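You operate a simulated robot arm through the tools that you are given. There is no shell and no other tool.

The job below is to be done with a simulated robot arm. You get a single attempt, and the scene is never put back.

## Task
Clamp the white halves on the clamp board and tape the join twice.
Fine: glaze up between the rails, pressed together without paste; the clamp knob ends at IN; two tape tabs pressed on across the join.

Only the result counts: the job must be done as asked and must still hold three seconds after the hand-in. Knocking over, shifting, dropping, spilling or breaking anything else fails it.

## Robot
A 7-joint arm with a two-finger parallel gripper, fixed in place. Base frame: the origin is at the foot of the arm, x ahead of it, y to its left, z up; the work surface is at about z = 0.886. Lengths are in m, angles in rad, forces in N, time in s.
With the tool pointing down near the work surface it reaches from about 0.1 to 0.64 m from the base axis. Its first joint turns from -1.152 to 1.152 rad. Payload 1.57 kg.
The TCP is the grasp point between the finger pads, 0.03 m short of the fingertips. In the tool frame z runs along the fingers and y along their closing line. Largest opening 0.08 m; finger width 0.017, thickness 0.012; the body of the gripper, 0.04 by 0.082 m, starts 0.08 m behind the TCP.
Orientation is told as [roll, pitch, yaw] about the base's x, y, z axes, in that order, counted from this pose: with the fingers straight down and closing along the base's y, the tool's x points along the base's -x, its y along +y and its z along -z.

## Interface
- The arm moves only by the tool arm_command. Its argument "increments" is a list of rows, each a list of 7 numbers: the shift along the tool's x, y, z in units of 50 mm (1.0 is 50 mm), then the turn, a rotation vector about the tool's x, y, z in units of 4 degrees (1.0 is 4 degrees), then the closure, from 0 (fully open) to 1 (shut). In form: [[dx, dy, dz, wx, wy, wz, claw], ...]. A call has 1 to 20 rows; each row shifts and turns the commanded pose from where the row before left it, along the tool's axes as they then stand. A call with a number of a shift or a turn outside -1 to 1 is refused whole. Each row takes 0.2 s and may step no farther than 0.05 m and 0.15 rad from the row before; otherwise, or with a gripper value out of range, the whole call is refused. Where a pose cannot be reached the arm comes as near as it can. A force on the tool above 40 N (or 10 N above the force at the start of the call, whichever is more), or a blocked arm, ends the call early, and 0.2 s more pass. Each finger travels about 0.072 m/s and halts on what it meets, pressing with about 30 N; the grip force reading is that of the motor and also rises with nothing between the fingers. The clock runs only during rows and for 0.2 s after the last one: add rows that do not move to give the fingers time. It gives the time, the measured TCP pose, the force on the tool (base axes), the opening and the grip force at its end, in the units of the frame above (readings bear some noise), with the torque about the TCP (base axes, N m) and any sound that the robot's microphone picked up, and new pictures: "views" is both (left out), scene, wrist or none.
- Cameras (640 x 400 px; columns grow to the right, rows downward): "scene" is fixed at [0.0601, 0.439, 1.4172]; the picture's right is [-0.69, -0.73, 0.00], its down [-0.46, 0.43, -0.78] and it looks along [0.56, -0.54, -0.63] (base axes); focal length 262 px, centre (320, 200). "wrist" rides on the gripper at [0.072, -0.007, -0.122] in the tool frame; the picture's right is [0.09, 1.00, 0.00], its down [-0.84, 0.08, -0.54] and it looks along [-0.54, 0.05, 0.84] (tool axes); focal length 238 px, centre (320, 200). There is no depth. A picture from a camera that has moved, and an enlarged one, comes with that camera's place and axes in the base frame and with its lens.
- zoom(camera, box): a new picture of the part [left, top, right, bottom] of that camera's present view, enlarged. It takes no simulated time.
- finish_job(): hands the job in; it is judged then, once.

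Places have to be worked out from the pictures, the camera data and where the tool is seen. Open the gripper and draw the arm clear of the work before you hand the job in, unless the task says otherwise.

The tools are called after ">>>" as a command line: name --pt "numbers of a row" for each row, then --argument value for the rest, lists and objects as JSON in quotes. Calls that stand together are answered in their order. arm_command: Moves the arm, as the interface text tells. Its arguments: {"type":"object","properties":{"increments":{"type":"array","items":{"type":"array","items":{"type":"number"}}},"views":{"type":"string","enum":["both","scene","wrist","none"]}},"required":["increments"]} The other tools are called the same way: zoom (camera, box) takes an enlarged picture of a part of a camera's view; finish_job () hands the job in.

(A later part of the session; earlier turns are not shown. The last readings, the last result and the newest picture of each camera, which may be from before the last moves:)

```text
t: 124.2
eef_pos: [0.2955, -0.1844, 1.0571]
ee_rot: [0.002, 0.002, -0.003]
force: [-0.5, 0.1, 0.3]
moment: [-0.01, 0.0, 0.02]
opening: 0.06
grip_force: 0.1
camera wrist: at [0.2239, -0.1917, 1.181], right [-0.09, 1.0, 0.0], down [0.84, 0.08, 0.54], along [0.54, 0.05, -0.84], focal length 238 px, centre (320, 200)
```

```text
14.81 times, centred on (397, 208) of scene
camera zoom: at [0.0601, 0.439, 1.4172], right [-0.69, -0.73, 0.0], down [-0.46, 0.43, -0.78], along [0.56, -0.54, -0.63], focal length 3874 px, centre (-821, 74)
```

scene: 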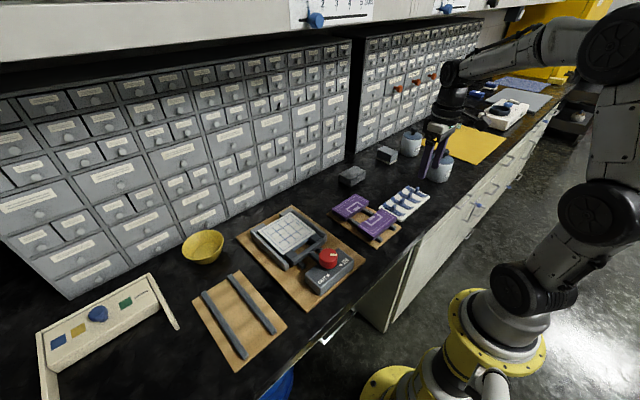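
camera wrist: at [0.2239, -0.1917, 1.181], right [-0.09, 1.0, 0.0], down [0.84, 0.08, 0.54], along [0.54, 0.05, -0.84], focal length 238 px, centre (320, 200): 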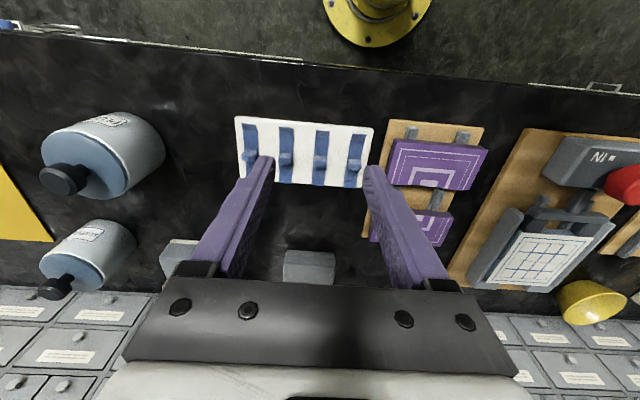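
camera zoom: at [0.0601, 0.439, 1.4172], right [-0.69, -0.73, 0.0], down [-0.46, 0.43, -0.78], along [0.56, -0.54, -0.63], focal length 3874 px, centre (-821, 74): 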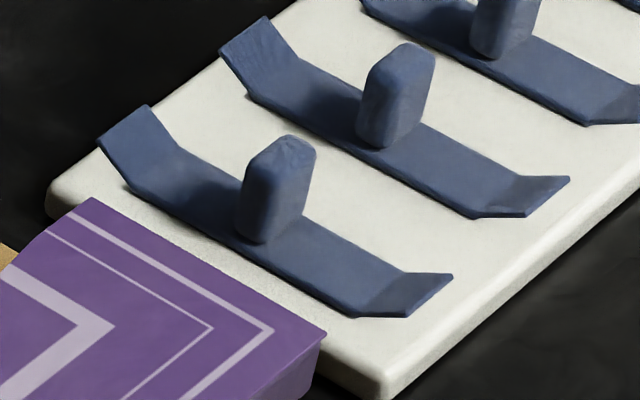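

Fin 4 is about 8 mm thick in x and 17 mm wide in y, centred at (0.344, -0.1375) with its top at z≈0.915. I'll move above it with the fingers partly open at yaw 0.

>>> arm_command --pt "-0.5 0.47 0.3 0 0 0 0.6" --pt "-0.47 0.468 0.3 0 0 0 0.6" --pt "0 0 0.5 0 0 0 0.6" --pt "0 0 0.5 0 0 0 0.6" --pt "0 0 0.2 0 0 0 0.6" --pt "0 0 0 0 0 0 0.6"

>>> zoom --camera "wrist" --box '[240, 80, 400, 220]'

>>> zoom --camera "scene" --box '[370, 165, 440, 225]'

```text
t: 125.6
eef_pos: [0.3453, -0.1377, 0.9684]
ee_rot: [0.0, -0.002, -0.003]
force: [0.5, 0.5, 0.2]
moment: [0.01, -0.05, 0.02]
opening: 0.0322
grip_force: 0.0
camera wrist: at [0.2725, -0.1453, 1.0905], right [-0.09, 1.0, 0.0], down [0.84, 0.08, 0.54], along [0.54, 0.05, -0.84], focal length 238 px, centre (320, 200)
```

scene: 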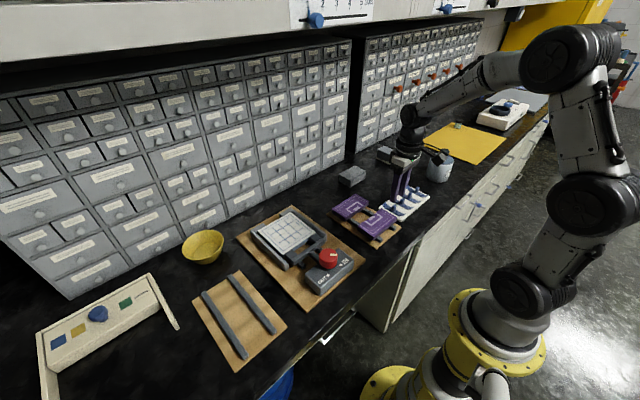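
wrist: 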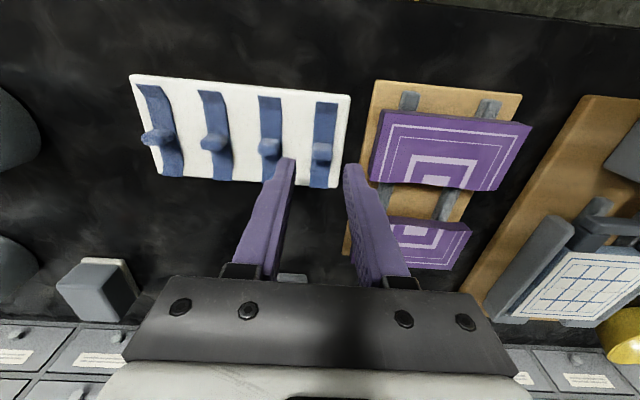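

```text
2.86 times, centred on (320, 150) of wrist
camera zoom: at [0.2725, -0.1453, 1.0905], right [-0.09, 1.0, 0.0], down [0.84, 0.08, 0.54], along [0.54, 0.05, -0.84], focal length 681 px, centre (320, 343)
```

zoom: 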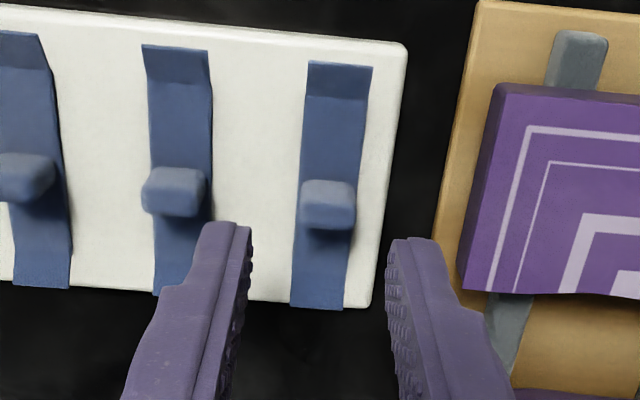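

```text
6.67 times, centred on (405, 195) of scene
camera zoom: at [0.0601, 0.439, 1.4172], right [-0.69, -0.73, 0.0], down [-0.46, 0.43, -0.78], along [0.56, -0.54, -0.63], focal length 1743 px, centre (-247, 233)
```

zoom: 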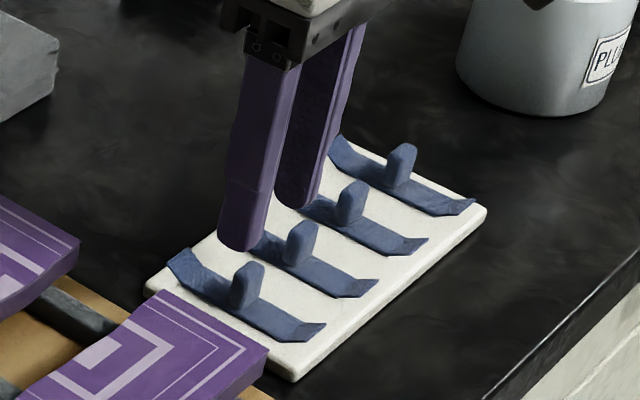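

Fin 4 is at y≈-0.136, slightly right of centre. I'll correct by 1.6 mm, narrow the opening to 28 mm, and descend so the tips straddle the fin just above the card.

>>> arm_command --pt "0.01 0.032 0 0 0 0 0.65" --pt "0 0 0.3 0 0 0 0.65" --pt "0 0 0.3 0 0 0 0.65" --pt "0 0 0.14 0 0 0 0.65" --pt "0 0 0 0 0 0 0.65"

>>> zoom --camera "wrist" --box '[240, 80, 400, 220]'

>>> zoom --camera "scene" --box '[370, 165, 440, 225]'

```text
t: 126.8
eef_pos: [0.3445, -0.137, 0.9304]
ee_rot: [-0.001, 0.001, -0.002]
force: [-0.6, -0.6, -0.7]
moment: [0.03, -0.01, 0.01]
opening: 0.0279
grip_force: 0.1
camera wrist: at [0.272, -0.1433, 1.0535], right [-0.09, 1.0, 0.0], down [0.84, 0.08, 0.54], along [0.54, 0.05, -0.84], focal length 238 px, centre (320, 200)
```

scene: 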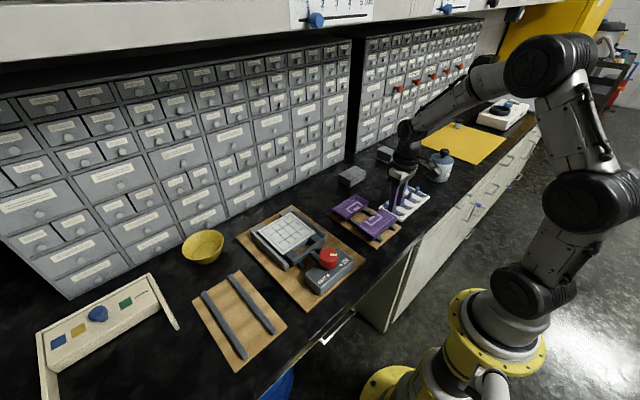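
wrist: 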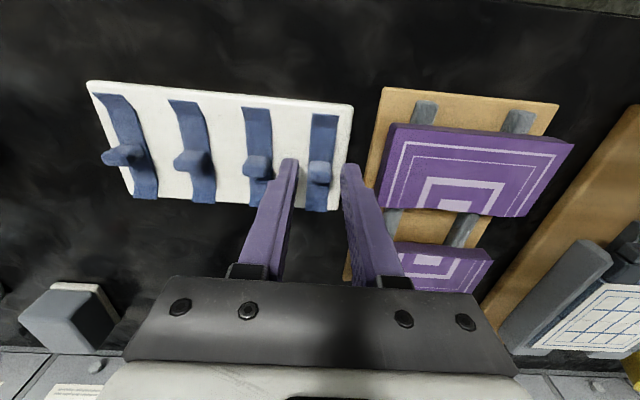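

```text
2.86 times, centred on (320, 150) of wrist
camera zoom: at [0.272, -0.1433, 1.0535], right [-0.09, 1.0, 0.0], down [0.84, 0.08, 0.54], along [0.54, 0.05, -0.84], focal length 681 px, centre (320, 343)
```

zoom: 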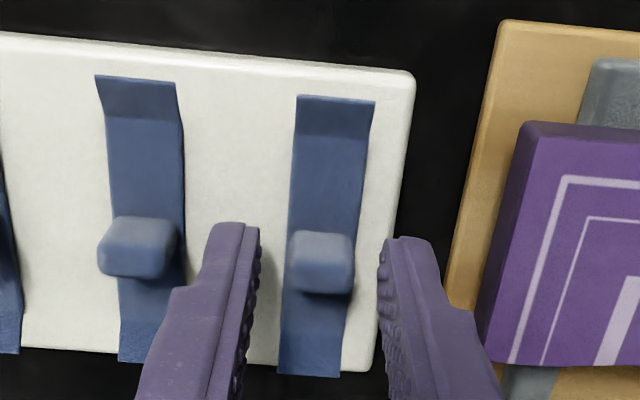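

```text
6.67 times, centred on (405, 195) of scene
camera zoom: at [0.0601, 0.439, 1.4172], right [-0.69, -0.73, 0.0], down [-0.46, 0.43, -0.78], along [0.56, -0.54, -0.63], focal length 1743 px, centre (-247, 233)
```

zoom: 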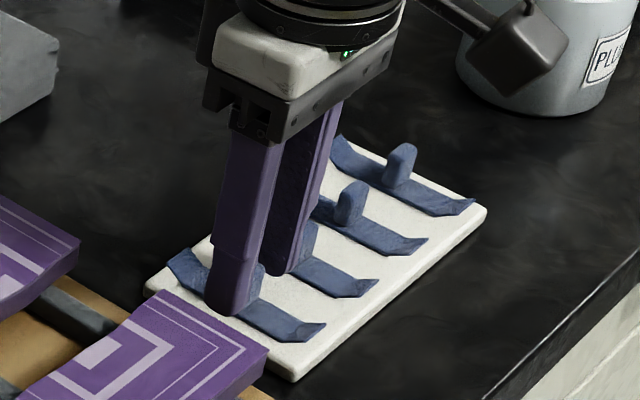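

The fin is centred between the fingers. I'll grip it and lift slowly.

>>> arm_command --pt "0 0 0 0 0 0 0.8" --pt "0 0 0 0 0 0 1" --pt "0 0 0 0 0 0 1" --pt "0 0 0 0 0 0 1" --pt "0 0 -0.05 0 0 0 1" --pt "0 0 -0.1 0 0 0 1" --pt "0 0 -0.2 0 0 0 1" --pt "0 0 -0.2 0 0 0 1" --pt "0 0 0 0 0 0 1"

>>> zoom --camera "wrist" --box '[240, 80, 400, 220]'

>>> zoom --camera "scene" --box '[370, 165, 440, 225]'

```text
t: 128.8
eef_pos: [0.3443, -0.1359, 0.9595]
ee_rot: [-0.001, 0.001, -0.003]
force: [0.2, -0.2, 0.0]
moment: [-0.01, 0.02, -0.03]
opening: 0.0141
grip_force: 30.5
camera wrist: at [0.2723, -0.1434, 1.0816], right [-0.09, 1.0, 0.0], down [0.84, 0.08, 0.54], along [0.54, 0.05, -0.84], focal length 238 px, centre (320, 200)
```

scene: 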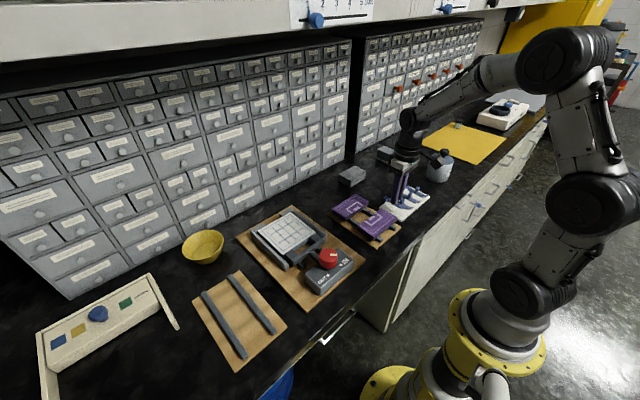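
wrist: 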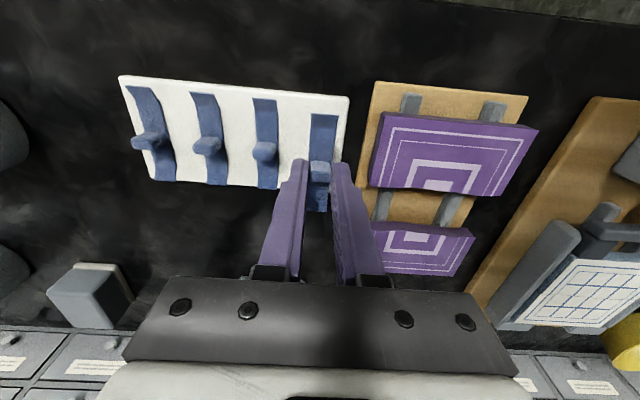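

```text
2.86 times, centred on (320, 150) of wrist
camera zoom: at [0.2723, -0.1434, 1.0816], right [-0.09, 1.0, 0.0], down [0.84, 0.08, 0.54], along [0.54, 0.05, -0.84], focal length 681 px, centre (320, 343)
```

zoom: 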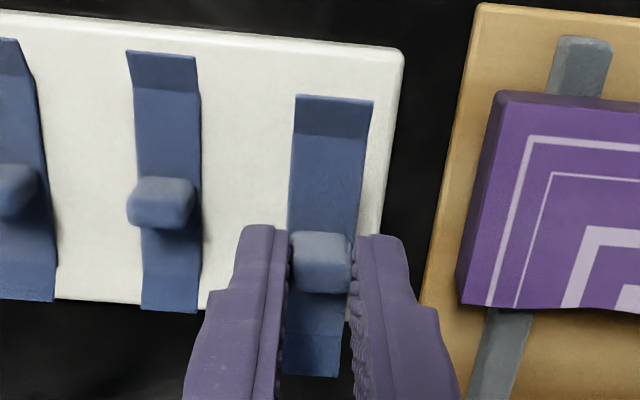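

```text
6.67 times, centred on (405, 195) of scene
camera zoom: at [0.0601, 0.439, 1.4172], right [-0.69, -0.73, 0.0], down [-0.46, 0.43, -0.78], along [0.56, -0.54, -0.63], focal length 1743 px, centre (-247, 233)
```

zoom: 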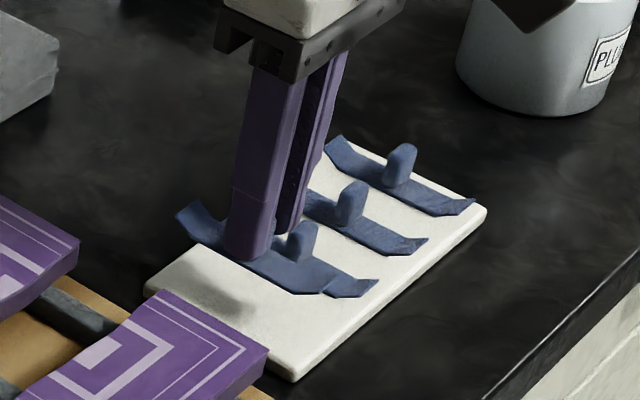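

The tape tab is in hand. I'll carry it up and over to the join at about (0.4755, 0.143).

>>> arm_command --pt "0 0 -0.4 0 0 0 1" --pt "0 0 -0.5 0 0 0 1" --pt "0 0 -0.5 0 0 0 1" --pt "-0.2 0.4 0 0 0 0 1" --pt "-0.27 0.58 0 0 0 0 1" --pt "-0.27 0.58 0 0 0 0 1" --pt "-0.27 0.58 0 0 0 0 1" --pt "-0.27 0.58 0 0 0 0 1" --pt "-0.27 0.58 0 0 0 0 1" --pt "-0.27 0.58 0 0 0 0 1" --pt "-0.27 0.58 0 0 0 0 1" --pt "-0.27 0.58 0 0 0 0 1" --pt "-0.26 0.54 0 0 0 0 1" --pt "0 0 0.4 0 0 0 1" --pt "0 0 0.4 0 0 0 1" --pt "0 0 0 0 0 0 1"

>>> zoom --camera "wrist" --box '[220, 60, 420, 220]'

>>> zoom --camera "scene" --box '[240, 190, 340, 270]'

```text
t: 132.2
eef_pos: [0.4741, 0.1418, 0.989]
ee_rot: [-0.002, 0.0, -0.002]
force: [0.1, -0.3, -0.3]
moment: [0.01, 0.04, 0.0]
opening: 0.0142
grip_force: 29.4
camera wrist: at [0.4029, 0.1351, 1.1114], right [-0.09, 1.0, 0.0], down [0.84, 0.08, 0.54], along [0.54, 0.05, -0.84], focal length 238 px, centre (320, 200)
```

scene: 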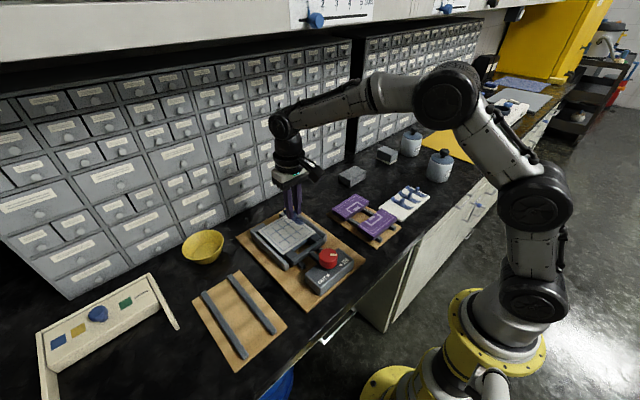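
wrist: 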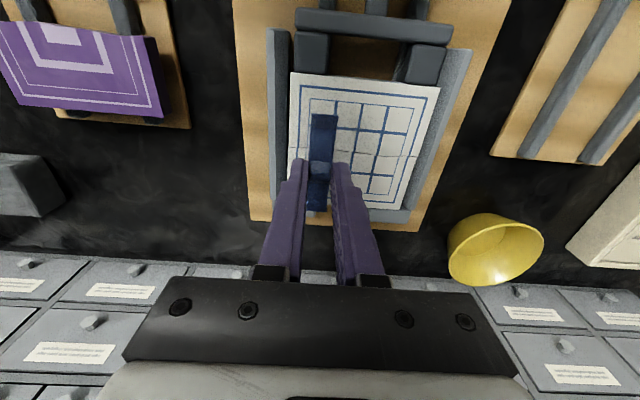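

```text
2.50 times, centred on (320, 140) of wrist
camera zoom: at [0.4029, 0.1351, 1.1114], right [-0.09, 1.0, 0.0], down [0.84, 0.08, 0.54], along [0.54, 0.05, -0.84], focal length 596 px, centre (320, 350)
```

zoom: 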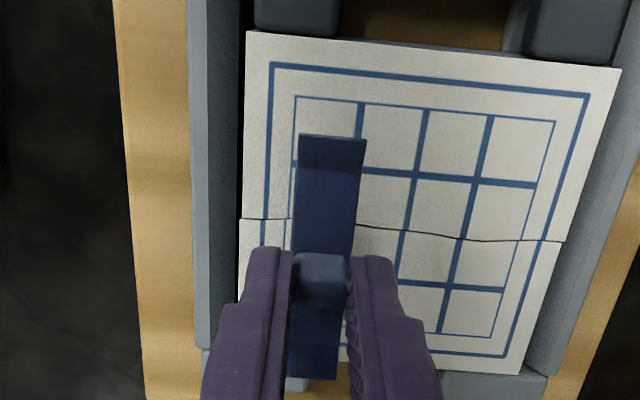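

```text
5.00 times, centred on (290, 230) of scene
camera zoom: at [0.0601, 0.439, 1.4172], right [-0.69, -0.73, 0.0], down [-0.46, 0.43, -0.78], along [0.56, -0.54, -0.63], focal length 1308 px, centre (470, 50)
```

zoom: 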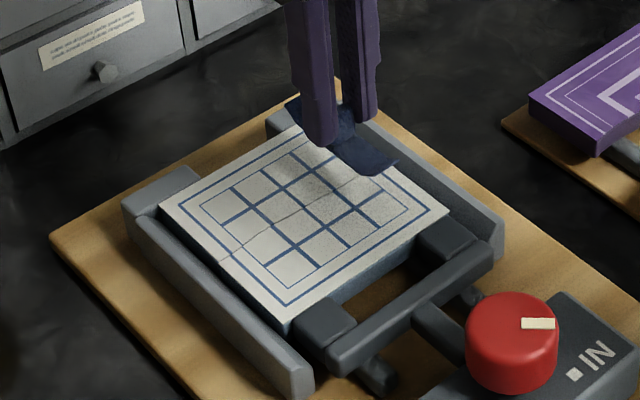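

The tape straddles the join: centre x≈0.4745 against the join at 0.4735, and it's a quarter of the way across the tile. I'll lower it close to the surface, then approach slowly for contact.

>>> arm_command --pt "0 0 0.2 0 0 0 1" --pt "0 0 0.2 0 0 0 1" --pt "0 0 0.06 0 0 0 1" --pt "0 0 0 0 0 0 1" --views "none"

>>> arm_command --pt "0 0 0.04 0 0 0 1" --pt "0 0 0 0 0 0 1"

>>> zoom --camera "scene" --box '[260, 200, 330, 255]'

```text
t: 133.2
eef_pos: [0.4758, 0.1432, 0.9655]
ee_rot: [-0.001, -0.001, -0.002]
force: [0.2, 0.7, 0.0]
moment: [-0.02, -0.04, 0.0]
opening: 0.0143
grip_force: 29.7
```

```text
t: 133.8
eef_pos: [0.4744, 0.1416, 0.9636]
ee_rot: [0.001, -0.002, -0.001]
force: [0.1, -0.7, -0.3]
moment: [-0.01, 0.0, -0.02]
opening: 0.0148
grip_force: 29.8
camera wrist: at [0.4035, 0.1352, 1.0861], right [-0.09, 1.0, 0.0], down [0.84, 0.08, 0.54], along [0.54, 0.05, -0.84], focal length 238 px, centre (320, 200)
```

scene: 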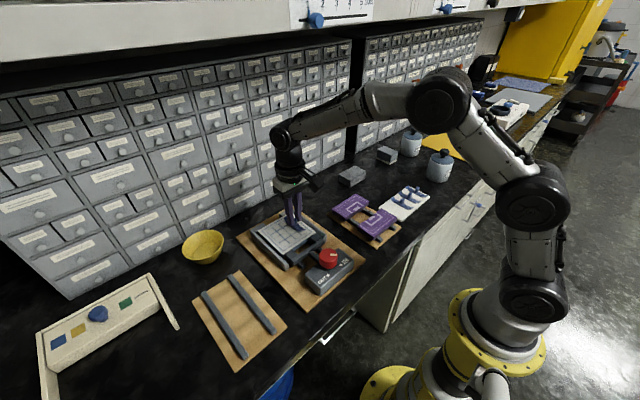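
wrist: 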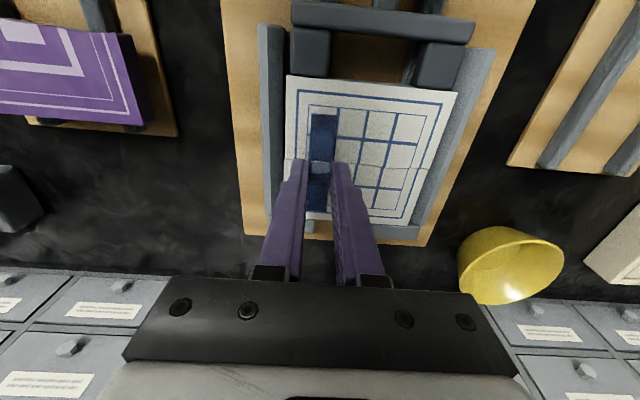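

```text
7.27 times, centred on (295, 228) of scene
camera zoom: at [0.0601, 0.439, 1.4172], right [-0.69, -0.73, 0.0], down [-0.46, 0.43, -0.78], along [0.56, -0.54, -0.63], focal length 1902 px, centre (502, 0)
```

zoom: 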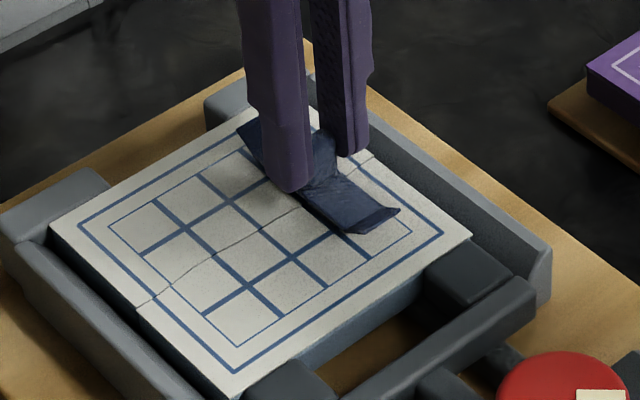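

Nearly on the surface with no contact yet. I'll continue in 1–1.5 mm steps until it presses.

>>> arm_command --pt "0 0 0.03 0 0 0 1" --pt "0 0 0 0 0 0 1" --views "none"

>>> arm_command --pt "0 0 0.03 0 0 0 1" --pt "0 0 0 0 0 0 1" --views "none"

>>> arm_command --pt "0 0 0.03 0 0 0 1" --pt "0 0 0 0 0 0 1" --views "none"

```text
t: 134.4
eef_pos: [0.4758, 0.1425, 0.9622]
ee_rot: [0.0, 0.001, -0.002]
force: [1.1, -0.5, -0.4]
moment: [-0.02, 0.0, 0.0]
opening: 0.0139
grip_force: 29.7
```

```text
t: 135.0
eef_pos: [0.4755, 0.1419, 0.9617]
ee_rot: [0.0, -0.001, -0.003]
force: [-0.5, -0.1, 2.5]
moment: [0.0, 0.05, -0.01]
opening: 0.0143
grip_force: 29.9
```

```text
t: 135.6
eef_pos: [0.4764, 0.1429, 0.9623]
ee_rot: [-0.002, -0.004, -0.001]
force: [-2.6, -2.0, 13.4]
moment: [-0.07, 0.21, -0.03]
opening: 0.0144
grip_force: 29.6
```

Contact is made, now pressing at 13 N. I'll press a little harder and hold for a moment.

>>> arm_command --pt "0 0 0.025 0 0 0 1" --pt "0 0 0 0 0 0 1" --pt "0 0 0 0 0 0 1" --pt "0 0 0 0 0 0 1"

>>> zoom --camera "scene" --box '[260, 200, 330, 255]'

>>> zoom --camera "wrist" --box '[220, 60, 420, 220]'

```text
t: 136.6
eef_pos: [0.4757, 0.1441, 0.9605]
ee_rot: [0.001, -0.005, -0.003]
force: [-5.6, -3.2, 29.5]
moment: [-0.13, 0.31, 0.0]
opening: 0.0145
grip_force: 29.7
camera wrist: at [0.4033, 0.1355, 1.0826], right [-0.09, 1.0, 0.0], down [0.83, 0.08, 0.55], along [0.54, 0.05, -0.84], focal length 238 px, centre (320, 200)
```

scene: 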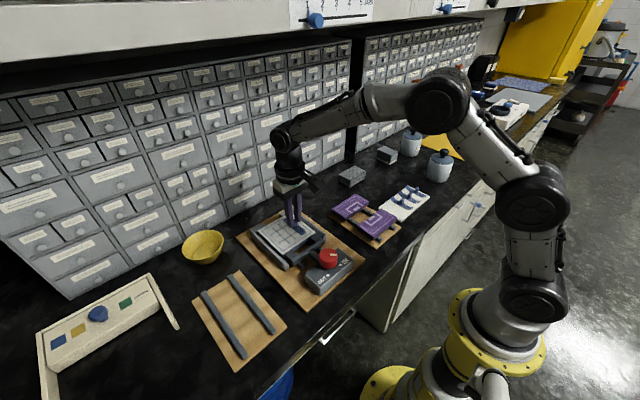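
wrist: 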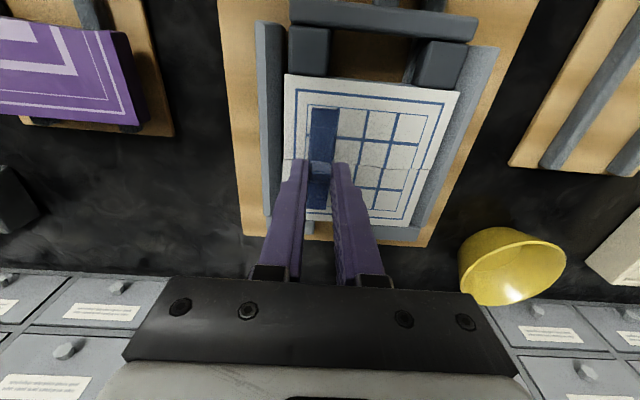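

```text
7.27 times, centred on (295, 228) of scene
camera zoom: at [0.0595, 0.4387, 1.4173], right [-0.69, -0.73, 0.0], down [-0.45, 0.43, -0.78], along [0.57, -0.54, -0.63], focal length 1902 px, centre (502, 0)
```

zoom: 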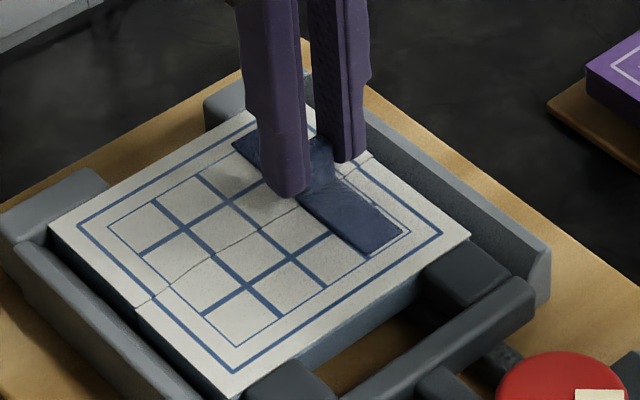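

```text
2.50 times, centred on (320, 140) of wrist
camera zoom: at [0.4033, 0.1355, 1.0826], right [-0.09, 1.0, 0.0], down [0.83, 0.08, 0.55], along [0.54, 0.05, -0.84], focal length 596 px, centre (320, 350)
```

zoom: 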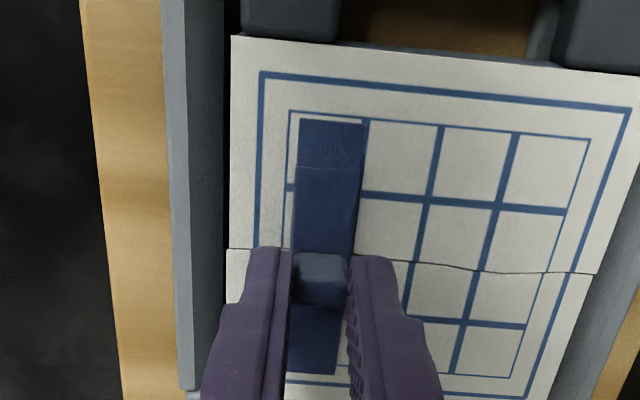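

The tape's curled ends have flattened onto the tile, so it has stuck across the join. I'll relax the push, open, and lift away.

>>> arm_command --pt "0 0 -0.03 0 0 0 1" --pt "0 0 0 0 0 0 0.8" --pt "0 0 0 0 0 0 0.65" --pt "0 0 0 0 0 0 0.65" --pt "0 0 -0.15 0 0 0 0.65" --pt "0 0 -0.4 0 0 0 0.65" --pt "0 0 -0.6 0 0 0 0.65" --pt "0 0 -0.6 0 0 0 0.65" --pt "0 0 0 0 0 0 0.65"

>>> zoom --camera "wrist" --box '[220, 60, 420, 220]'

>>> zoom --camera "scene" --box '[250, 195, 350, 275]'

```text
t: 138.6
eef_pos: [0.4765, 0.1423, 1.0462]
ee_rot: [0.0, -0.001, -0.003]
force: [-0.3, -0.9, -0.5]
moment: [0.0, -0.02, -0.03]
opening: 0.0277
grip_force: 0.0
camera wrist: at [0.4041, 0.135, 1.1698], right [-0.09, 1.0, 0.0], down [0.84, 0.08, 0.54], along [0.54, 0.05, -0.84], focal length 238 px, centre (320, 200)
```

scene: 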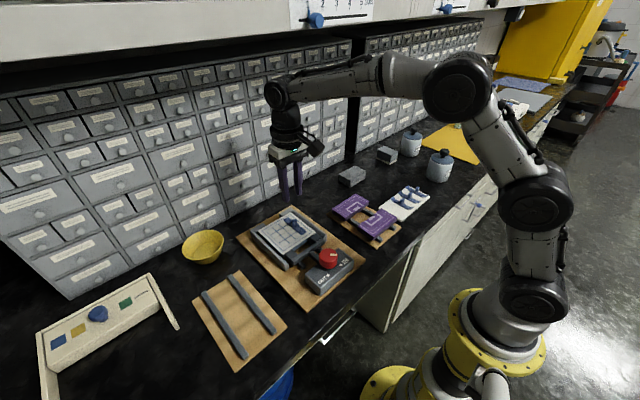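
wrist: 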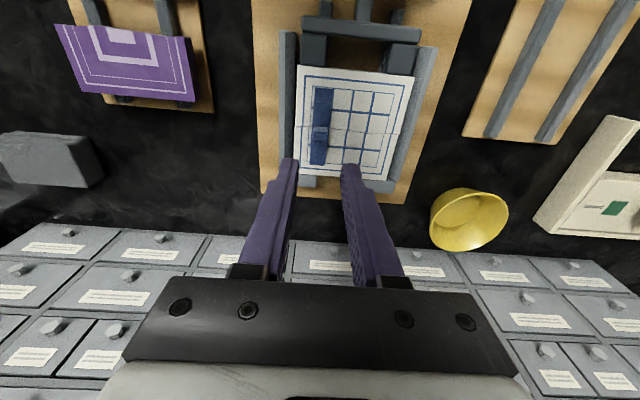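

```text
2.50 times, centred on (320, 140) of wrist
camera zoom: at [0.4041, 0.135, 1.1698], right [-0.09, 1.0, 0.0], down [0.84, 0.08, 0.54], along [0.54, 0.05, -0.84], focal length 596 px, centre (320, 350)
```

zoom: 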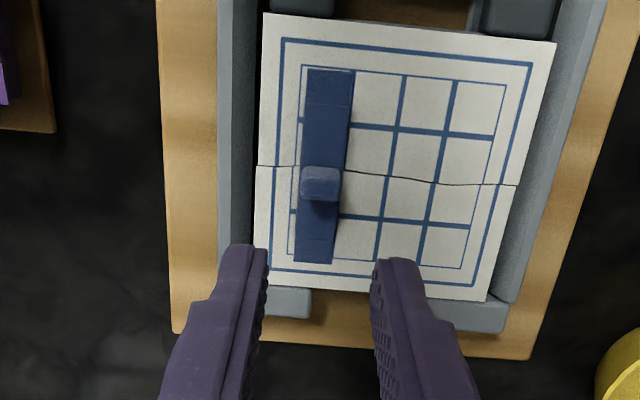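

```text
5.00 times, centred on (300, 235) of scene
camera zoom: at [0.0601, 0.439, 1.4172], right [-0.69, -0.73, 0.0], down [-0.46, 0.43, -0.78], along [0.56, -0.54, -0.63], focal length 1308 px, centre (420, 25)
```

zoom: 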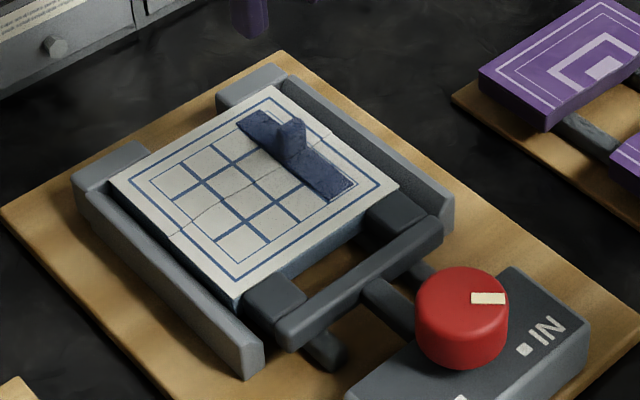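

The first tape is on and upright, and the knob is still at IN. Now the second: strip 3's fin should be at about (0.344, -0.178).

>>> arm_command --pt "0.239 -0.583 0 0 0 0 0.65" --pt "0.239 -0.583 0 0 0 0 0.65" --pt "0.239 -0.583 0 0 0 0 0.65" --pt "0.239 -0.583 0 0 0 0 0.65" --pt "0.239 -0.583 0 0 0 0 0.65" --pt "0.239 -0.583 0 0 0 0 0.65" --pt "0.239 -0.583 0 0 0 0 0.65" --pt "0.239 -0.583 0 0 0 0 0.65" --pt "0.239 -0.583 0 0 0 0 0.65" --pt "0.239 -0.583 0 0 0 0 0.65" --pt "0.239 -0.583 0 0 0 0 0.65" --pt "0 0 0.5 0 0 0 0.65" --pt "0 0 0.5 0 0 0 0.65" --pt "0 0 0.5 0 0 0 0.65" --pt "0 0 0 0 0 0 0.65"

>>> zoom --camera "wrist" --box '[240, 80, 400, 220]'

```text
t: 141.8
eef_pos: [0.3464, -0.1773, 0.9721]
ee_rot: [-0.001, 0.002, -0.002]
force: [0.7, -0.2, -0.5]
moment: [-0.01, -0.01, 0.0]
opening: 0.0277
grip_force: 0.1
camera wrist: at [0.273, -0.1845, 1.0945], right [-0.09, 1.0, 0.0], down [0.84, 0.08, 0.54], along [0.54, 0.05, -0.84], focal length 238 px, centre (320, 200)
```

scene: 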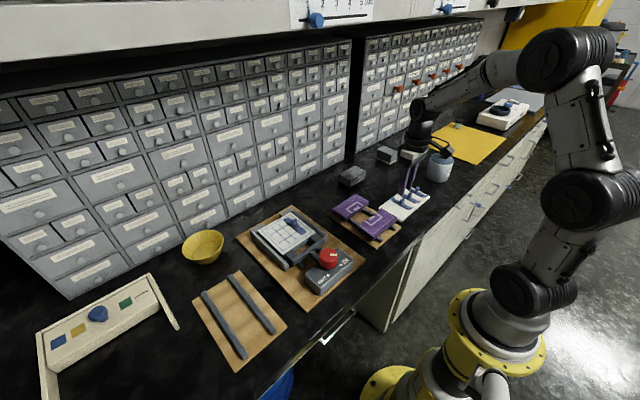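
wrist: 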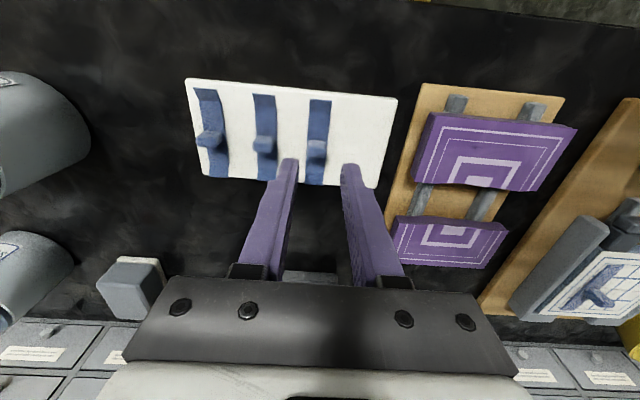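

```text
2.86 times, centred on (320, 150) of wrist
camera zoom: at [0.273, -0.1845, 1.0945], right [-0.09, 1.0, 0.0], down [0.84, 0.08, 0.54], along [0.54, 0.05, -0.84], focal length 681 px, centre (320, 343)
```

zoom: 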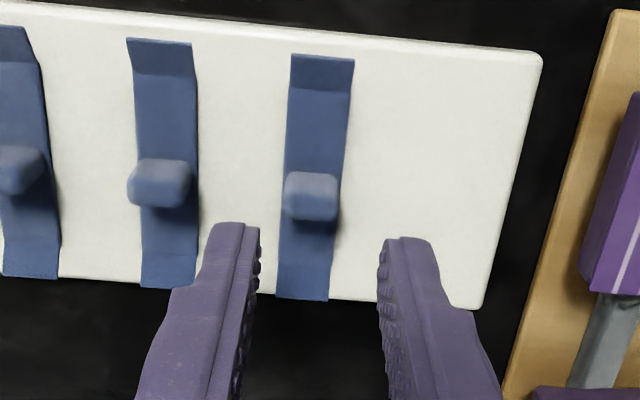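

Fin 3 is at about (0.3448, -0.1803). I'll correct by 3 mm and descend around it.

>>> arm_command --pt "0.014 -0.06 0 0 0 0 0.65" --pt "0 0 0.3 0 0 0 0.65" --pt "0 0 0.3 0 0 0 0.65" --pt "0 0 0.22 0 0 0 0.65" --pt "0 0 0 0 0 0 0.65"

>>> zoom --camera "wrist" --box '[240, 80, 400, 220]'

```text
t: 143.0
eef_pos: [0.3437, -0.1805, 0.9302]
ee_rot: [-0.001, 0.0, -0.001]
force: [0.1, -0.2, -0.2]
moment: [0.02, -0.02, 0.01]
opening: 0.0281
grip_force: 0.0
camera wrist: at [0.2713, -0.1876, 1.0534], right [-0.09, 1.0, 0.0], down [0.84, 0.08, 0.54], along [0.54, 0.05, -0.84], focal length 238 px, centre (320, 200)
```

scene: 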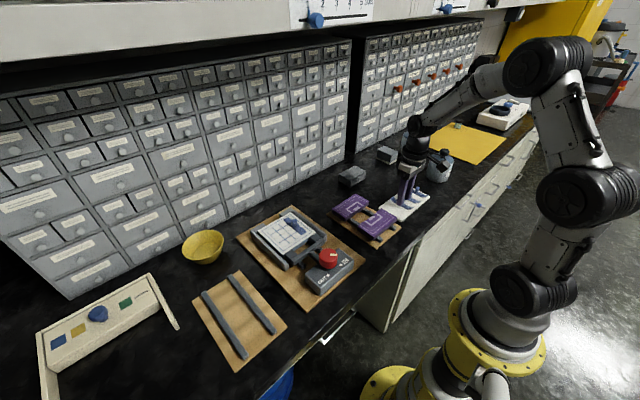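
wrist: 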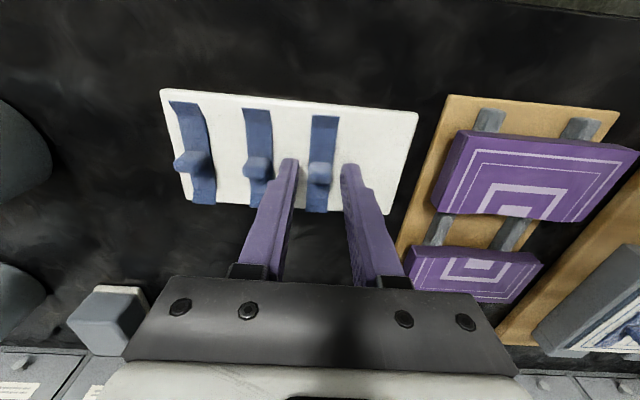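

```text
2.86 times, centred on (320, 150) of wrist
camera zoom: at [0.2713, -0.1876, 1.0534], right [-0.09, 1.0, 0.0], down [0.84, 0.08, 0.54], along [0.54, 0.05, -0.84], focal length 681 px, centre (320, 343)
```

zoom: 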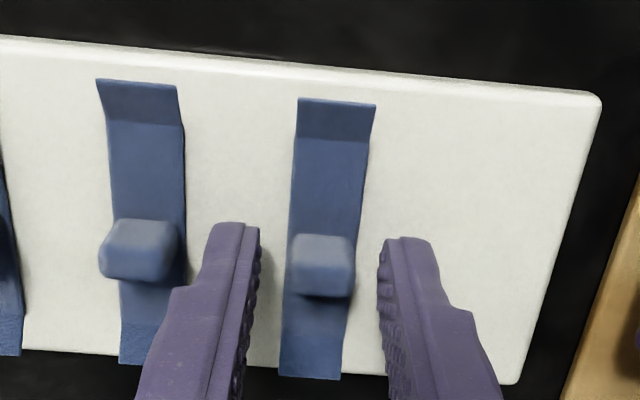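

This matches the first pickup almost exactly. I'll grip, lift slowly, then raise.

>>> arm_command --pt "0 0 0 0 0 0 0.8" --pt "0 0 0 0 0 0 1" --pt "0 0 0 0 0 0 1" --pt "0 0 0 0 0 0 1" --pt "0 0 -0.05 0 0 0 1" --pt "0 0 -0.1 0 0 0 1" --pt "0 0 -0.2 0 0 0 1" --pt "0 0 -0.2 0 0 0 1" --pt "0 0 -0.5 0 0 0 1" --pt "0 0 -0.5 0 0 0 1" --pt "0 0 -0.4 0 0 0 1" --pt "0 0 0 0 0 0 1"

>>> zoom --camera "wrist" --box '[240, 80, 400, 220]'

```text
t: 145.6
eef_pos: [0.3437, -0.181, 1.0289]
ee_rot: [0.0, 0.0, -0.003]
force: [0.2, 0.3, -0.3]
moment: [-0.01, 0.0, 0.01]
opening: 0.0144
grip_force: 29.7
camera wrist: at [0.2713, -0.1882, 1.1508], right [-0.09, 1.0, 0.0], down [0.84, 0.08, 0.54], along [0.54, 0.05, -0.84], focal length 238 px, centre (320, 200)
```

scene: 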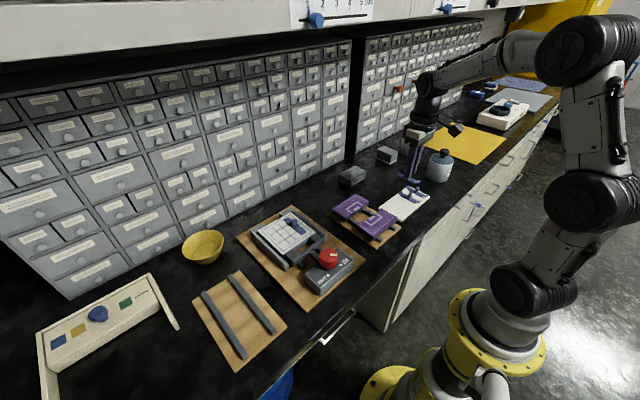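
wrist: 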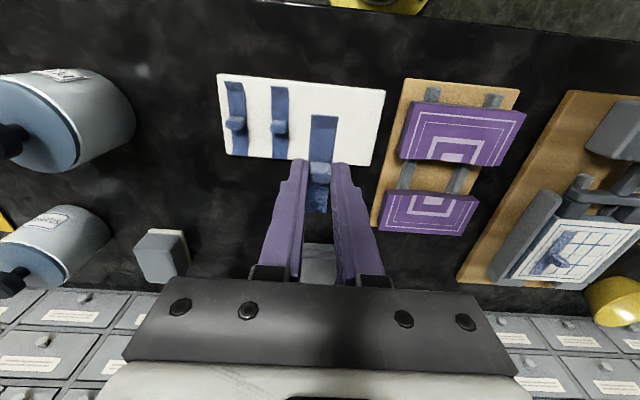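

```text
2.86 times, centred on (320, 150) of wrist
camera zoom: at [0.2713, -0.1882, 1.1508], right [-0.09, 1.0, 0.0], down [0.84, 0.08, 0.54], along [0.54, 0.05, -0.84], focal length 681 px, centre (320, 343)
```

zoom: 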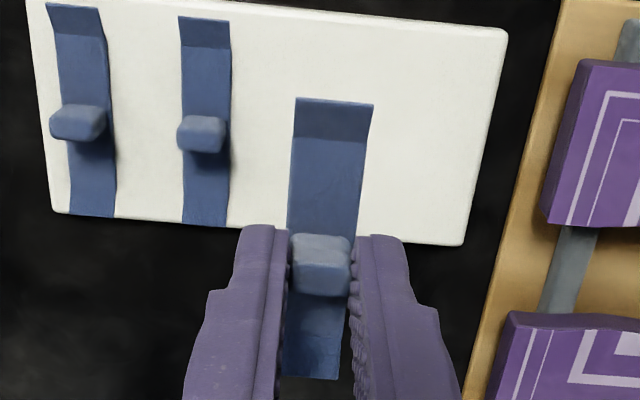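

The second tape is in hand. I'll carry it to the join at about (0.4745, 0.195), well clear of the first fin.

>>> arm_command --pt "-0.13 0.32 0 0 0 0 1" --pt "-0.22 0.62 0 0 0 0 1" --pt "-0.22 0.65 0 0 0 0 1" --pt "-0.22 0.65 0 0 0 0 1" --pt "-0.22 0.65 0 0 0 0 1" --pt "-0.22 0.65 0 0 0 0 1" --pt "-0.22 0.65 0 0 0 0 1" --pt "-0.22 0.65 0 0 0 0 1" --pt "-0.22 0.65 0 0 0 0 1" --pt "-0.22 0.65 0 0 0 0 1" --pt "-0.22 0.65 0 0 0 0 1" --pt "-0.22 0.58 0 0 0 0 1" --pt "-0.06 0.15 0 0 0 0 1" --pt "0 0 0.4 0 0 0 1" --pt "0 0 0.4 0 0 0 1" --pt "0 0 0 0 0 0 1"

>>> zoom --camera "wrist" --box '[220, 60, 420, 220]'

>>> zoom --camera "scene" --box '[250, 190, 350, 270]'

```text
t: 149.0
eef_pos: [0.4748, 0.1958, 0.9886]
ee_rot: [0.0, 0.001, 0.0]
force: [0.4, -0.3, 0.2]
moment: [-0.01, 0.01, -0.02]
opening: 0.0141
grip_force: 30.3
camera wrist: at [0.4024, 0.1887, 1.111], right [-0.09, 1.0, 0.0], down [0.84, 0.08, 0.54], along [0.54, 0.05, -0.84], focal length 238 px, centre (320, 200)
```

scene: 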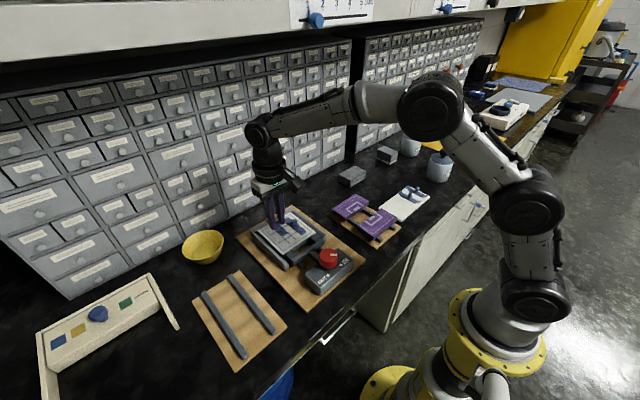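
wrist: 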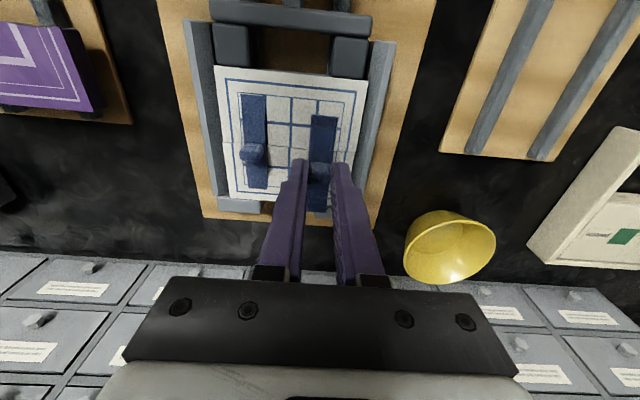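

```text
2.50 times, centred on (320, 140) of wrist
camera zoom: at [0.4024, 0.1887, 1.111], right [-0.09, 1.0, 0.0], down [0.84, 0.08, 0.54], along [0.54, 0.05, -0.84], focal length 596 px, centre (320, 350)
```

zoom: 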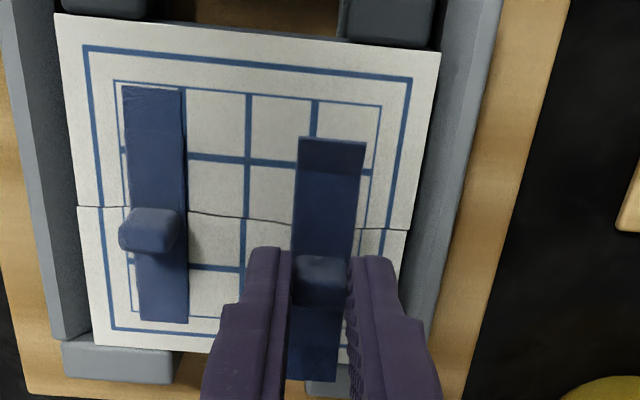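

```text
5.00 times, centred on (300, 230) of scene
camera zoom: at [0.0601, 0.439, 1.4172], right [-0.69, -0.73, 0.0], down [-0.46, 0.43, -0.78], along [0.56, -0.54, -0.63], focal length 1308 px, centre (420, 50)
```

zoom: 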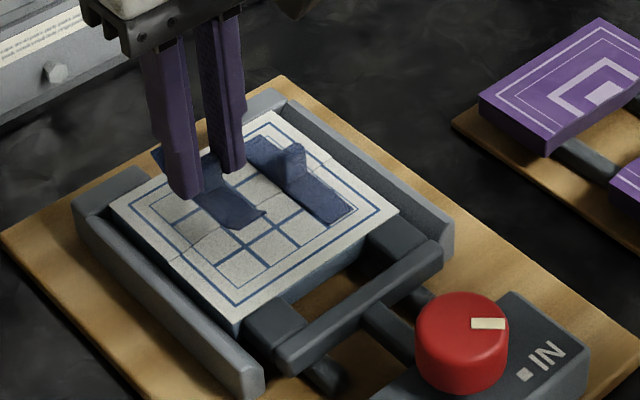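

The second tape is parallel to the first and centred over the join. I'll lower it the same way as before.

>>> arm_command --pt "0 0 0.2 0 0 0 1" --pt "0 0 0.2 0 0 0 1" --pt "0 0 0.1 0 0 0 1" --pt "0 0 0 0 0 0 1" --views "none"

>>> arm_command --pt "0 0 0.03 0 0 0 1" --pt "0 0 0 0 0 0 1" --views "none"

>>> arm_command --pt "0 0 0.03 0 0 0 1" --pt "0 0 0 0 0 0 1" --views "none"

```text
t: 150.0
eef_pos: [0.4746, 0.1954, 0.9631]
ee_rot: [0.0, 0.0, -0.002]
force: [0.7, -0.1, -0.5]
moment: [0.02, -0.01, 0.01]
opening: 0.0144
grip_force: 30.0
```

```text
t: 150.6
eef_pos: [0.4742, 0.1963, 0.9613]
ee_rot: [0.0, 0.001, -0.002]
force: [-0.4, 0.2, 0.5]
moment: [-0.02, 0.03, -0.02]
opening: 0.0142
grip_force: 29.9
```

```text
t: 151.2
eef_pos: [0.4738, 0.1953, 0.9609]
ee_rot: [0.0, 0.0, -0.002]
force: [-0.8, 0.6, 2.0]
moment: [-0.01, 0.03, 0.01]
opening: 0.0143
grip_force: 29.9
```

First contact, at 2 N. I'll press in small steps.

>>> arm_command --pt "0 0 0.03 0 0 0 1" --pt "0 0 0 0 0 0 1" --views "none"

>>> arm_command --pt "0 0 0.025 0 0 0 1" --pt "0 0 0 0 0 0 1" --pt "0 0 0 0 0 0 1" --pt "0 0 0 0 0 0 1"

>>> zoom --camera "scene" --box '[250, 190, 350, 270]'

```text
t: 151.8
eef_pos: [0.4745, 0.1956, 0.961]
ee_rot: [0.002, -0.004, -0.001]
force: [-4.1, -3.0, 12.6]
moment: [-0.12, 0.2, -0.02]
opening: 0.0145
grip_force: 30.0
```

```text
t: 152.8
eef_pos: [0.4737, 0.1945, 0.9602]
ee_rot: [0.001, -0.005, -0.002]
force: [-4.6, -3.3, 29.6]
moment: [-0.07, 0.21, -0.02]
opening: 0.0144
grip_force: 30.0
camera wrist: at [0.4024, 0.1881, 1.0824], right [-0.09, 1.0, 0.0], down [0.83, 0.08, 0.55], along [0.54, 0.05, -0.84], focal length 238 px, centre (320, 200)
```

scene: 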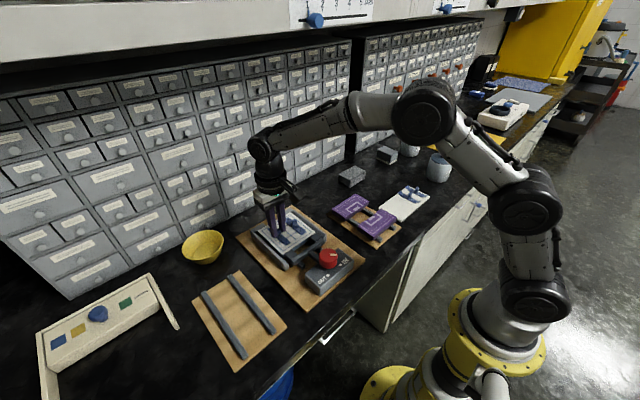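
wrist: 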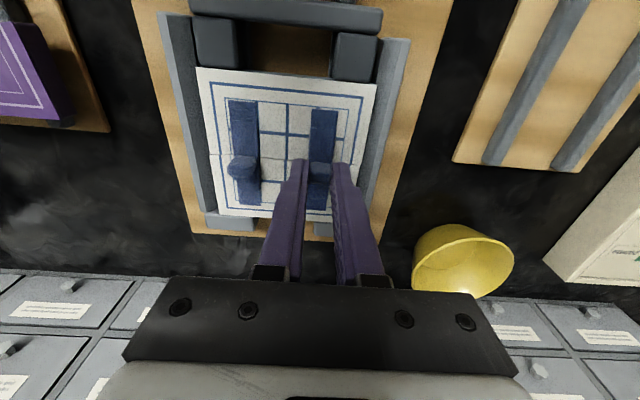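

```text
5.00 times, centred on (300, 230) of scene
camera zoom: at [0.0595, 0.4387, 1.4173], right [-0.69, -0.73, 0.0], down [-0.45, 0.43, -0.78], along [0.57, -0.54, -0.63], focal length 1308 px, centre (420, 50)
```

zoom: 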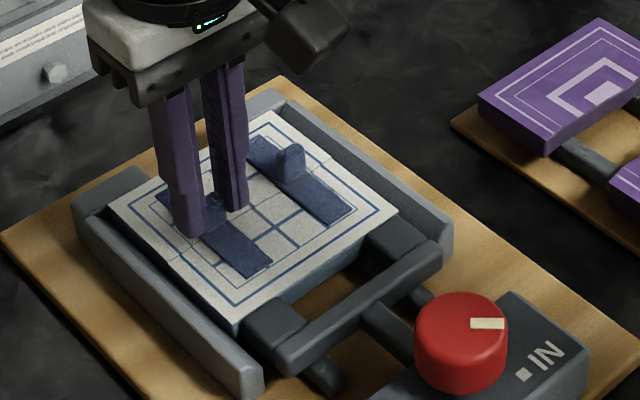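

The second tape has flattened onto the tile too, at 30 N. I'll relax, open, and lift clear.

>>> arm_command --pt "0 0 -0.03 0 0 0 1" --pt "0 0 0 0 0 0 0.8" --pt "0 0 0 0 0 0 0.65" --pt "0 0 0 0 0 0 0.65" --pt "0 0 -0.15 0 0 0 0.65" --pt "0 0 -0.4 0 0 0 0.65" --pt "0 0 -0.6 0 0 0 0.65" --pt "0 0 -0.8 0 0 0 0.4" --pt "0.4 -0.6 -0.6 0 0 0 0" --pt "0.4 -0.6 -0.6 0 0 0 0" --pt "0.4 -0.6 0 0 0 0 0" --pt "0 -0.6 0 0 0 0 0" --pt "0 0 0 0 0 0 0"

>>> zoom --camera "scene" --box '[240, 190, 380, 300]'

>>> zoom --camera "wrist" --box '[280, 20, 560, 200]'

```text
t: 155.6
eef_pos: [0.4149, 0.0733, 1.1158]
ee_rot: [0.001, 0.0, -0.001]
force: [0.0, -0.3, -0.2]
moment: [-0.01, -0.02, 0.01]
opening: 0.0799
grip_force: 0.2
camera wrist: at [0.3424, 0.0675, 1.2389], right [-0.09, 1.0, 0.0], down [0.84, 0.08, 0.54], along [0.54, 0.05, -0.84], focal length 238 px, centre (320, 200)
```

scene: 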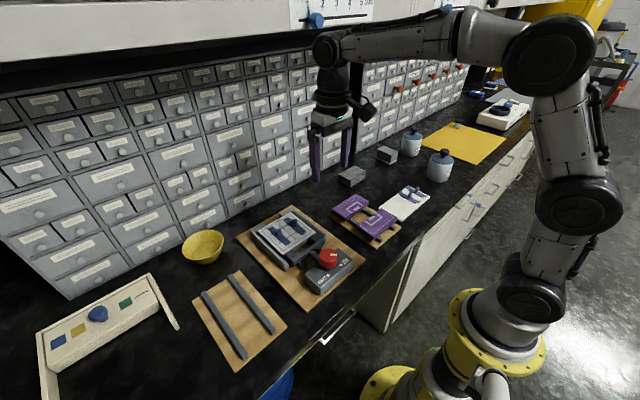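
wrist: 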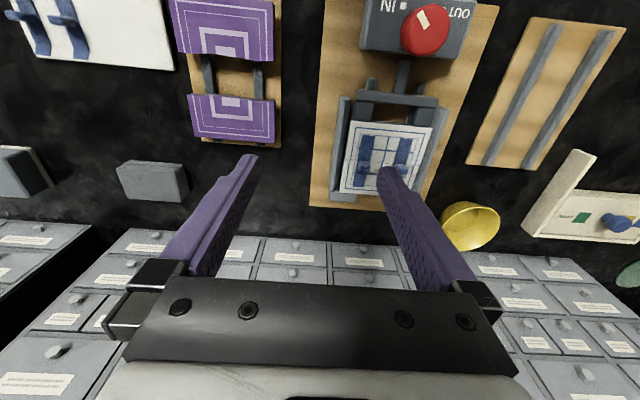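

```text
3.64 times, centred on (310, 245) of scene
camera zoom: at [0.0601, 0.439, 1.4172], right [-0.69, -0.73, 0.0], down [-0.46, 0.43, -0.78], along [0.56, -0.54, -0.63], focal length 951 px, centre (356, 36)
```

zoom: 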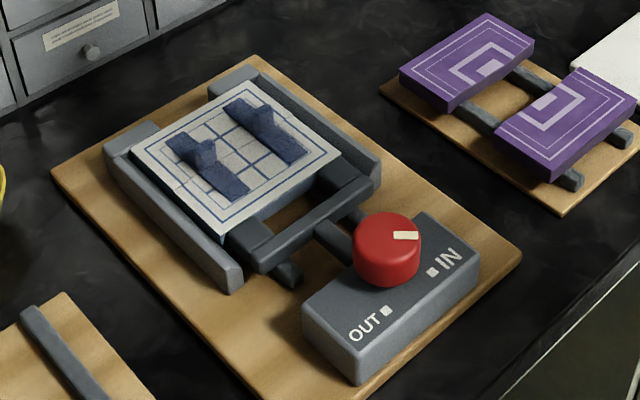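

```text
2.22 times, centred on (420, 110) of wrist
camera zoom: at [0.3424, 0.0675, 1.2389], right [-0.09, 1.0, 0.0], down [0.84, 0.08, 0.54], along [0.54, 0.05, -0.84], focal length 530 px, centre (98, 400)
```

zoom: 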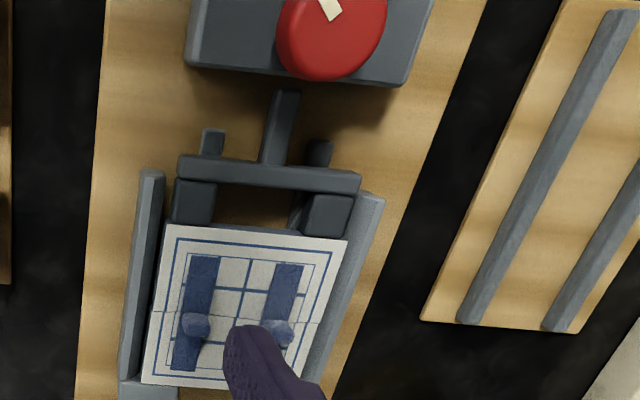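

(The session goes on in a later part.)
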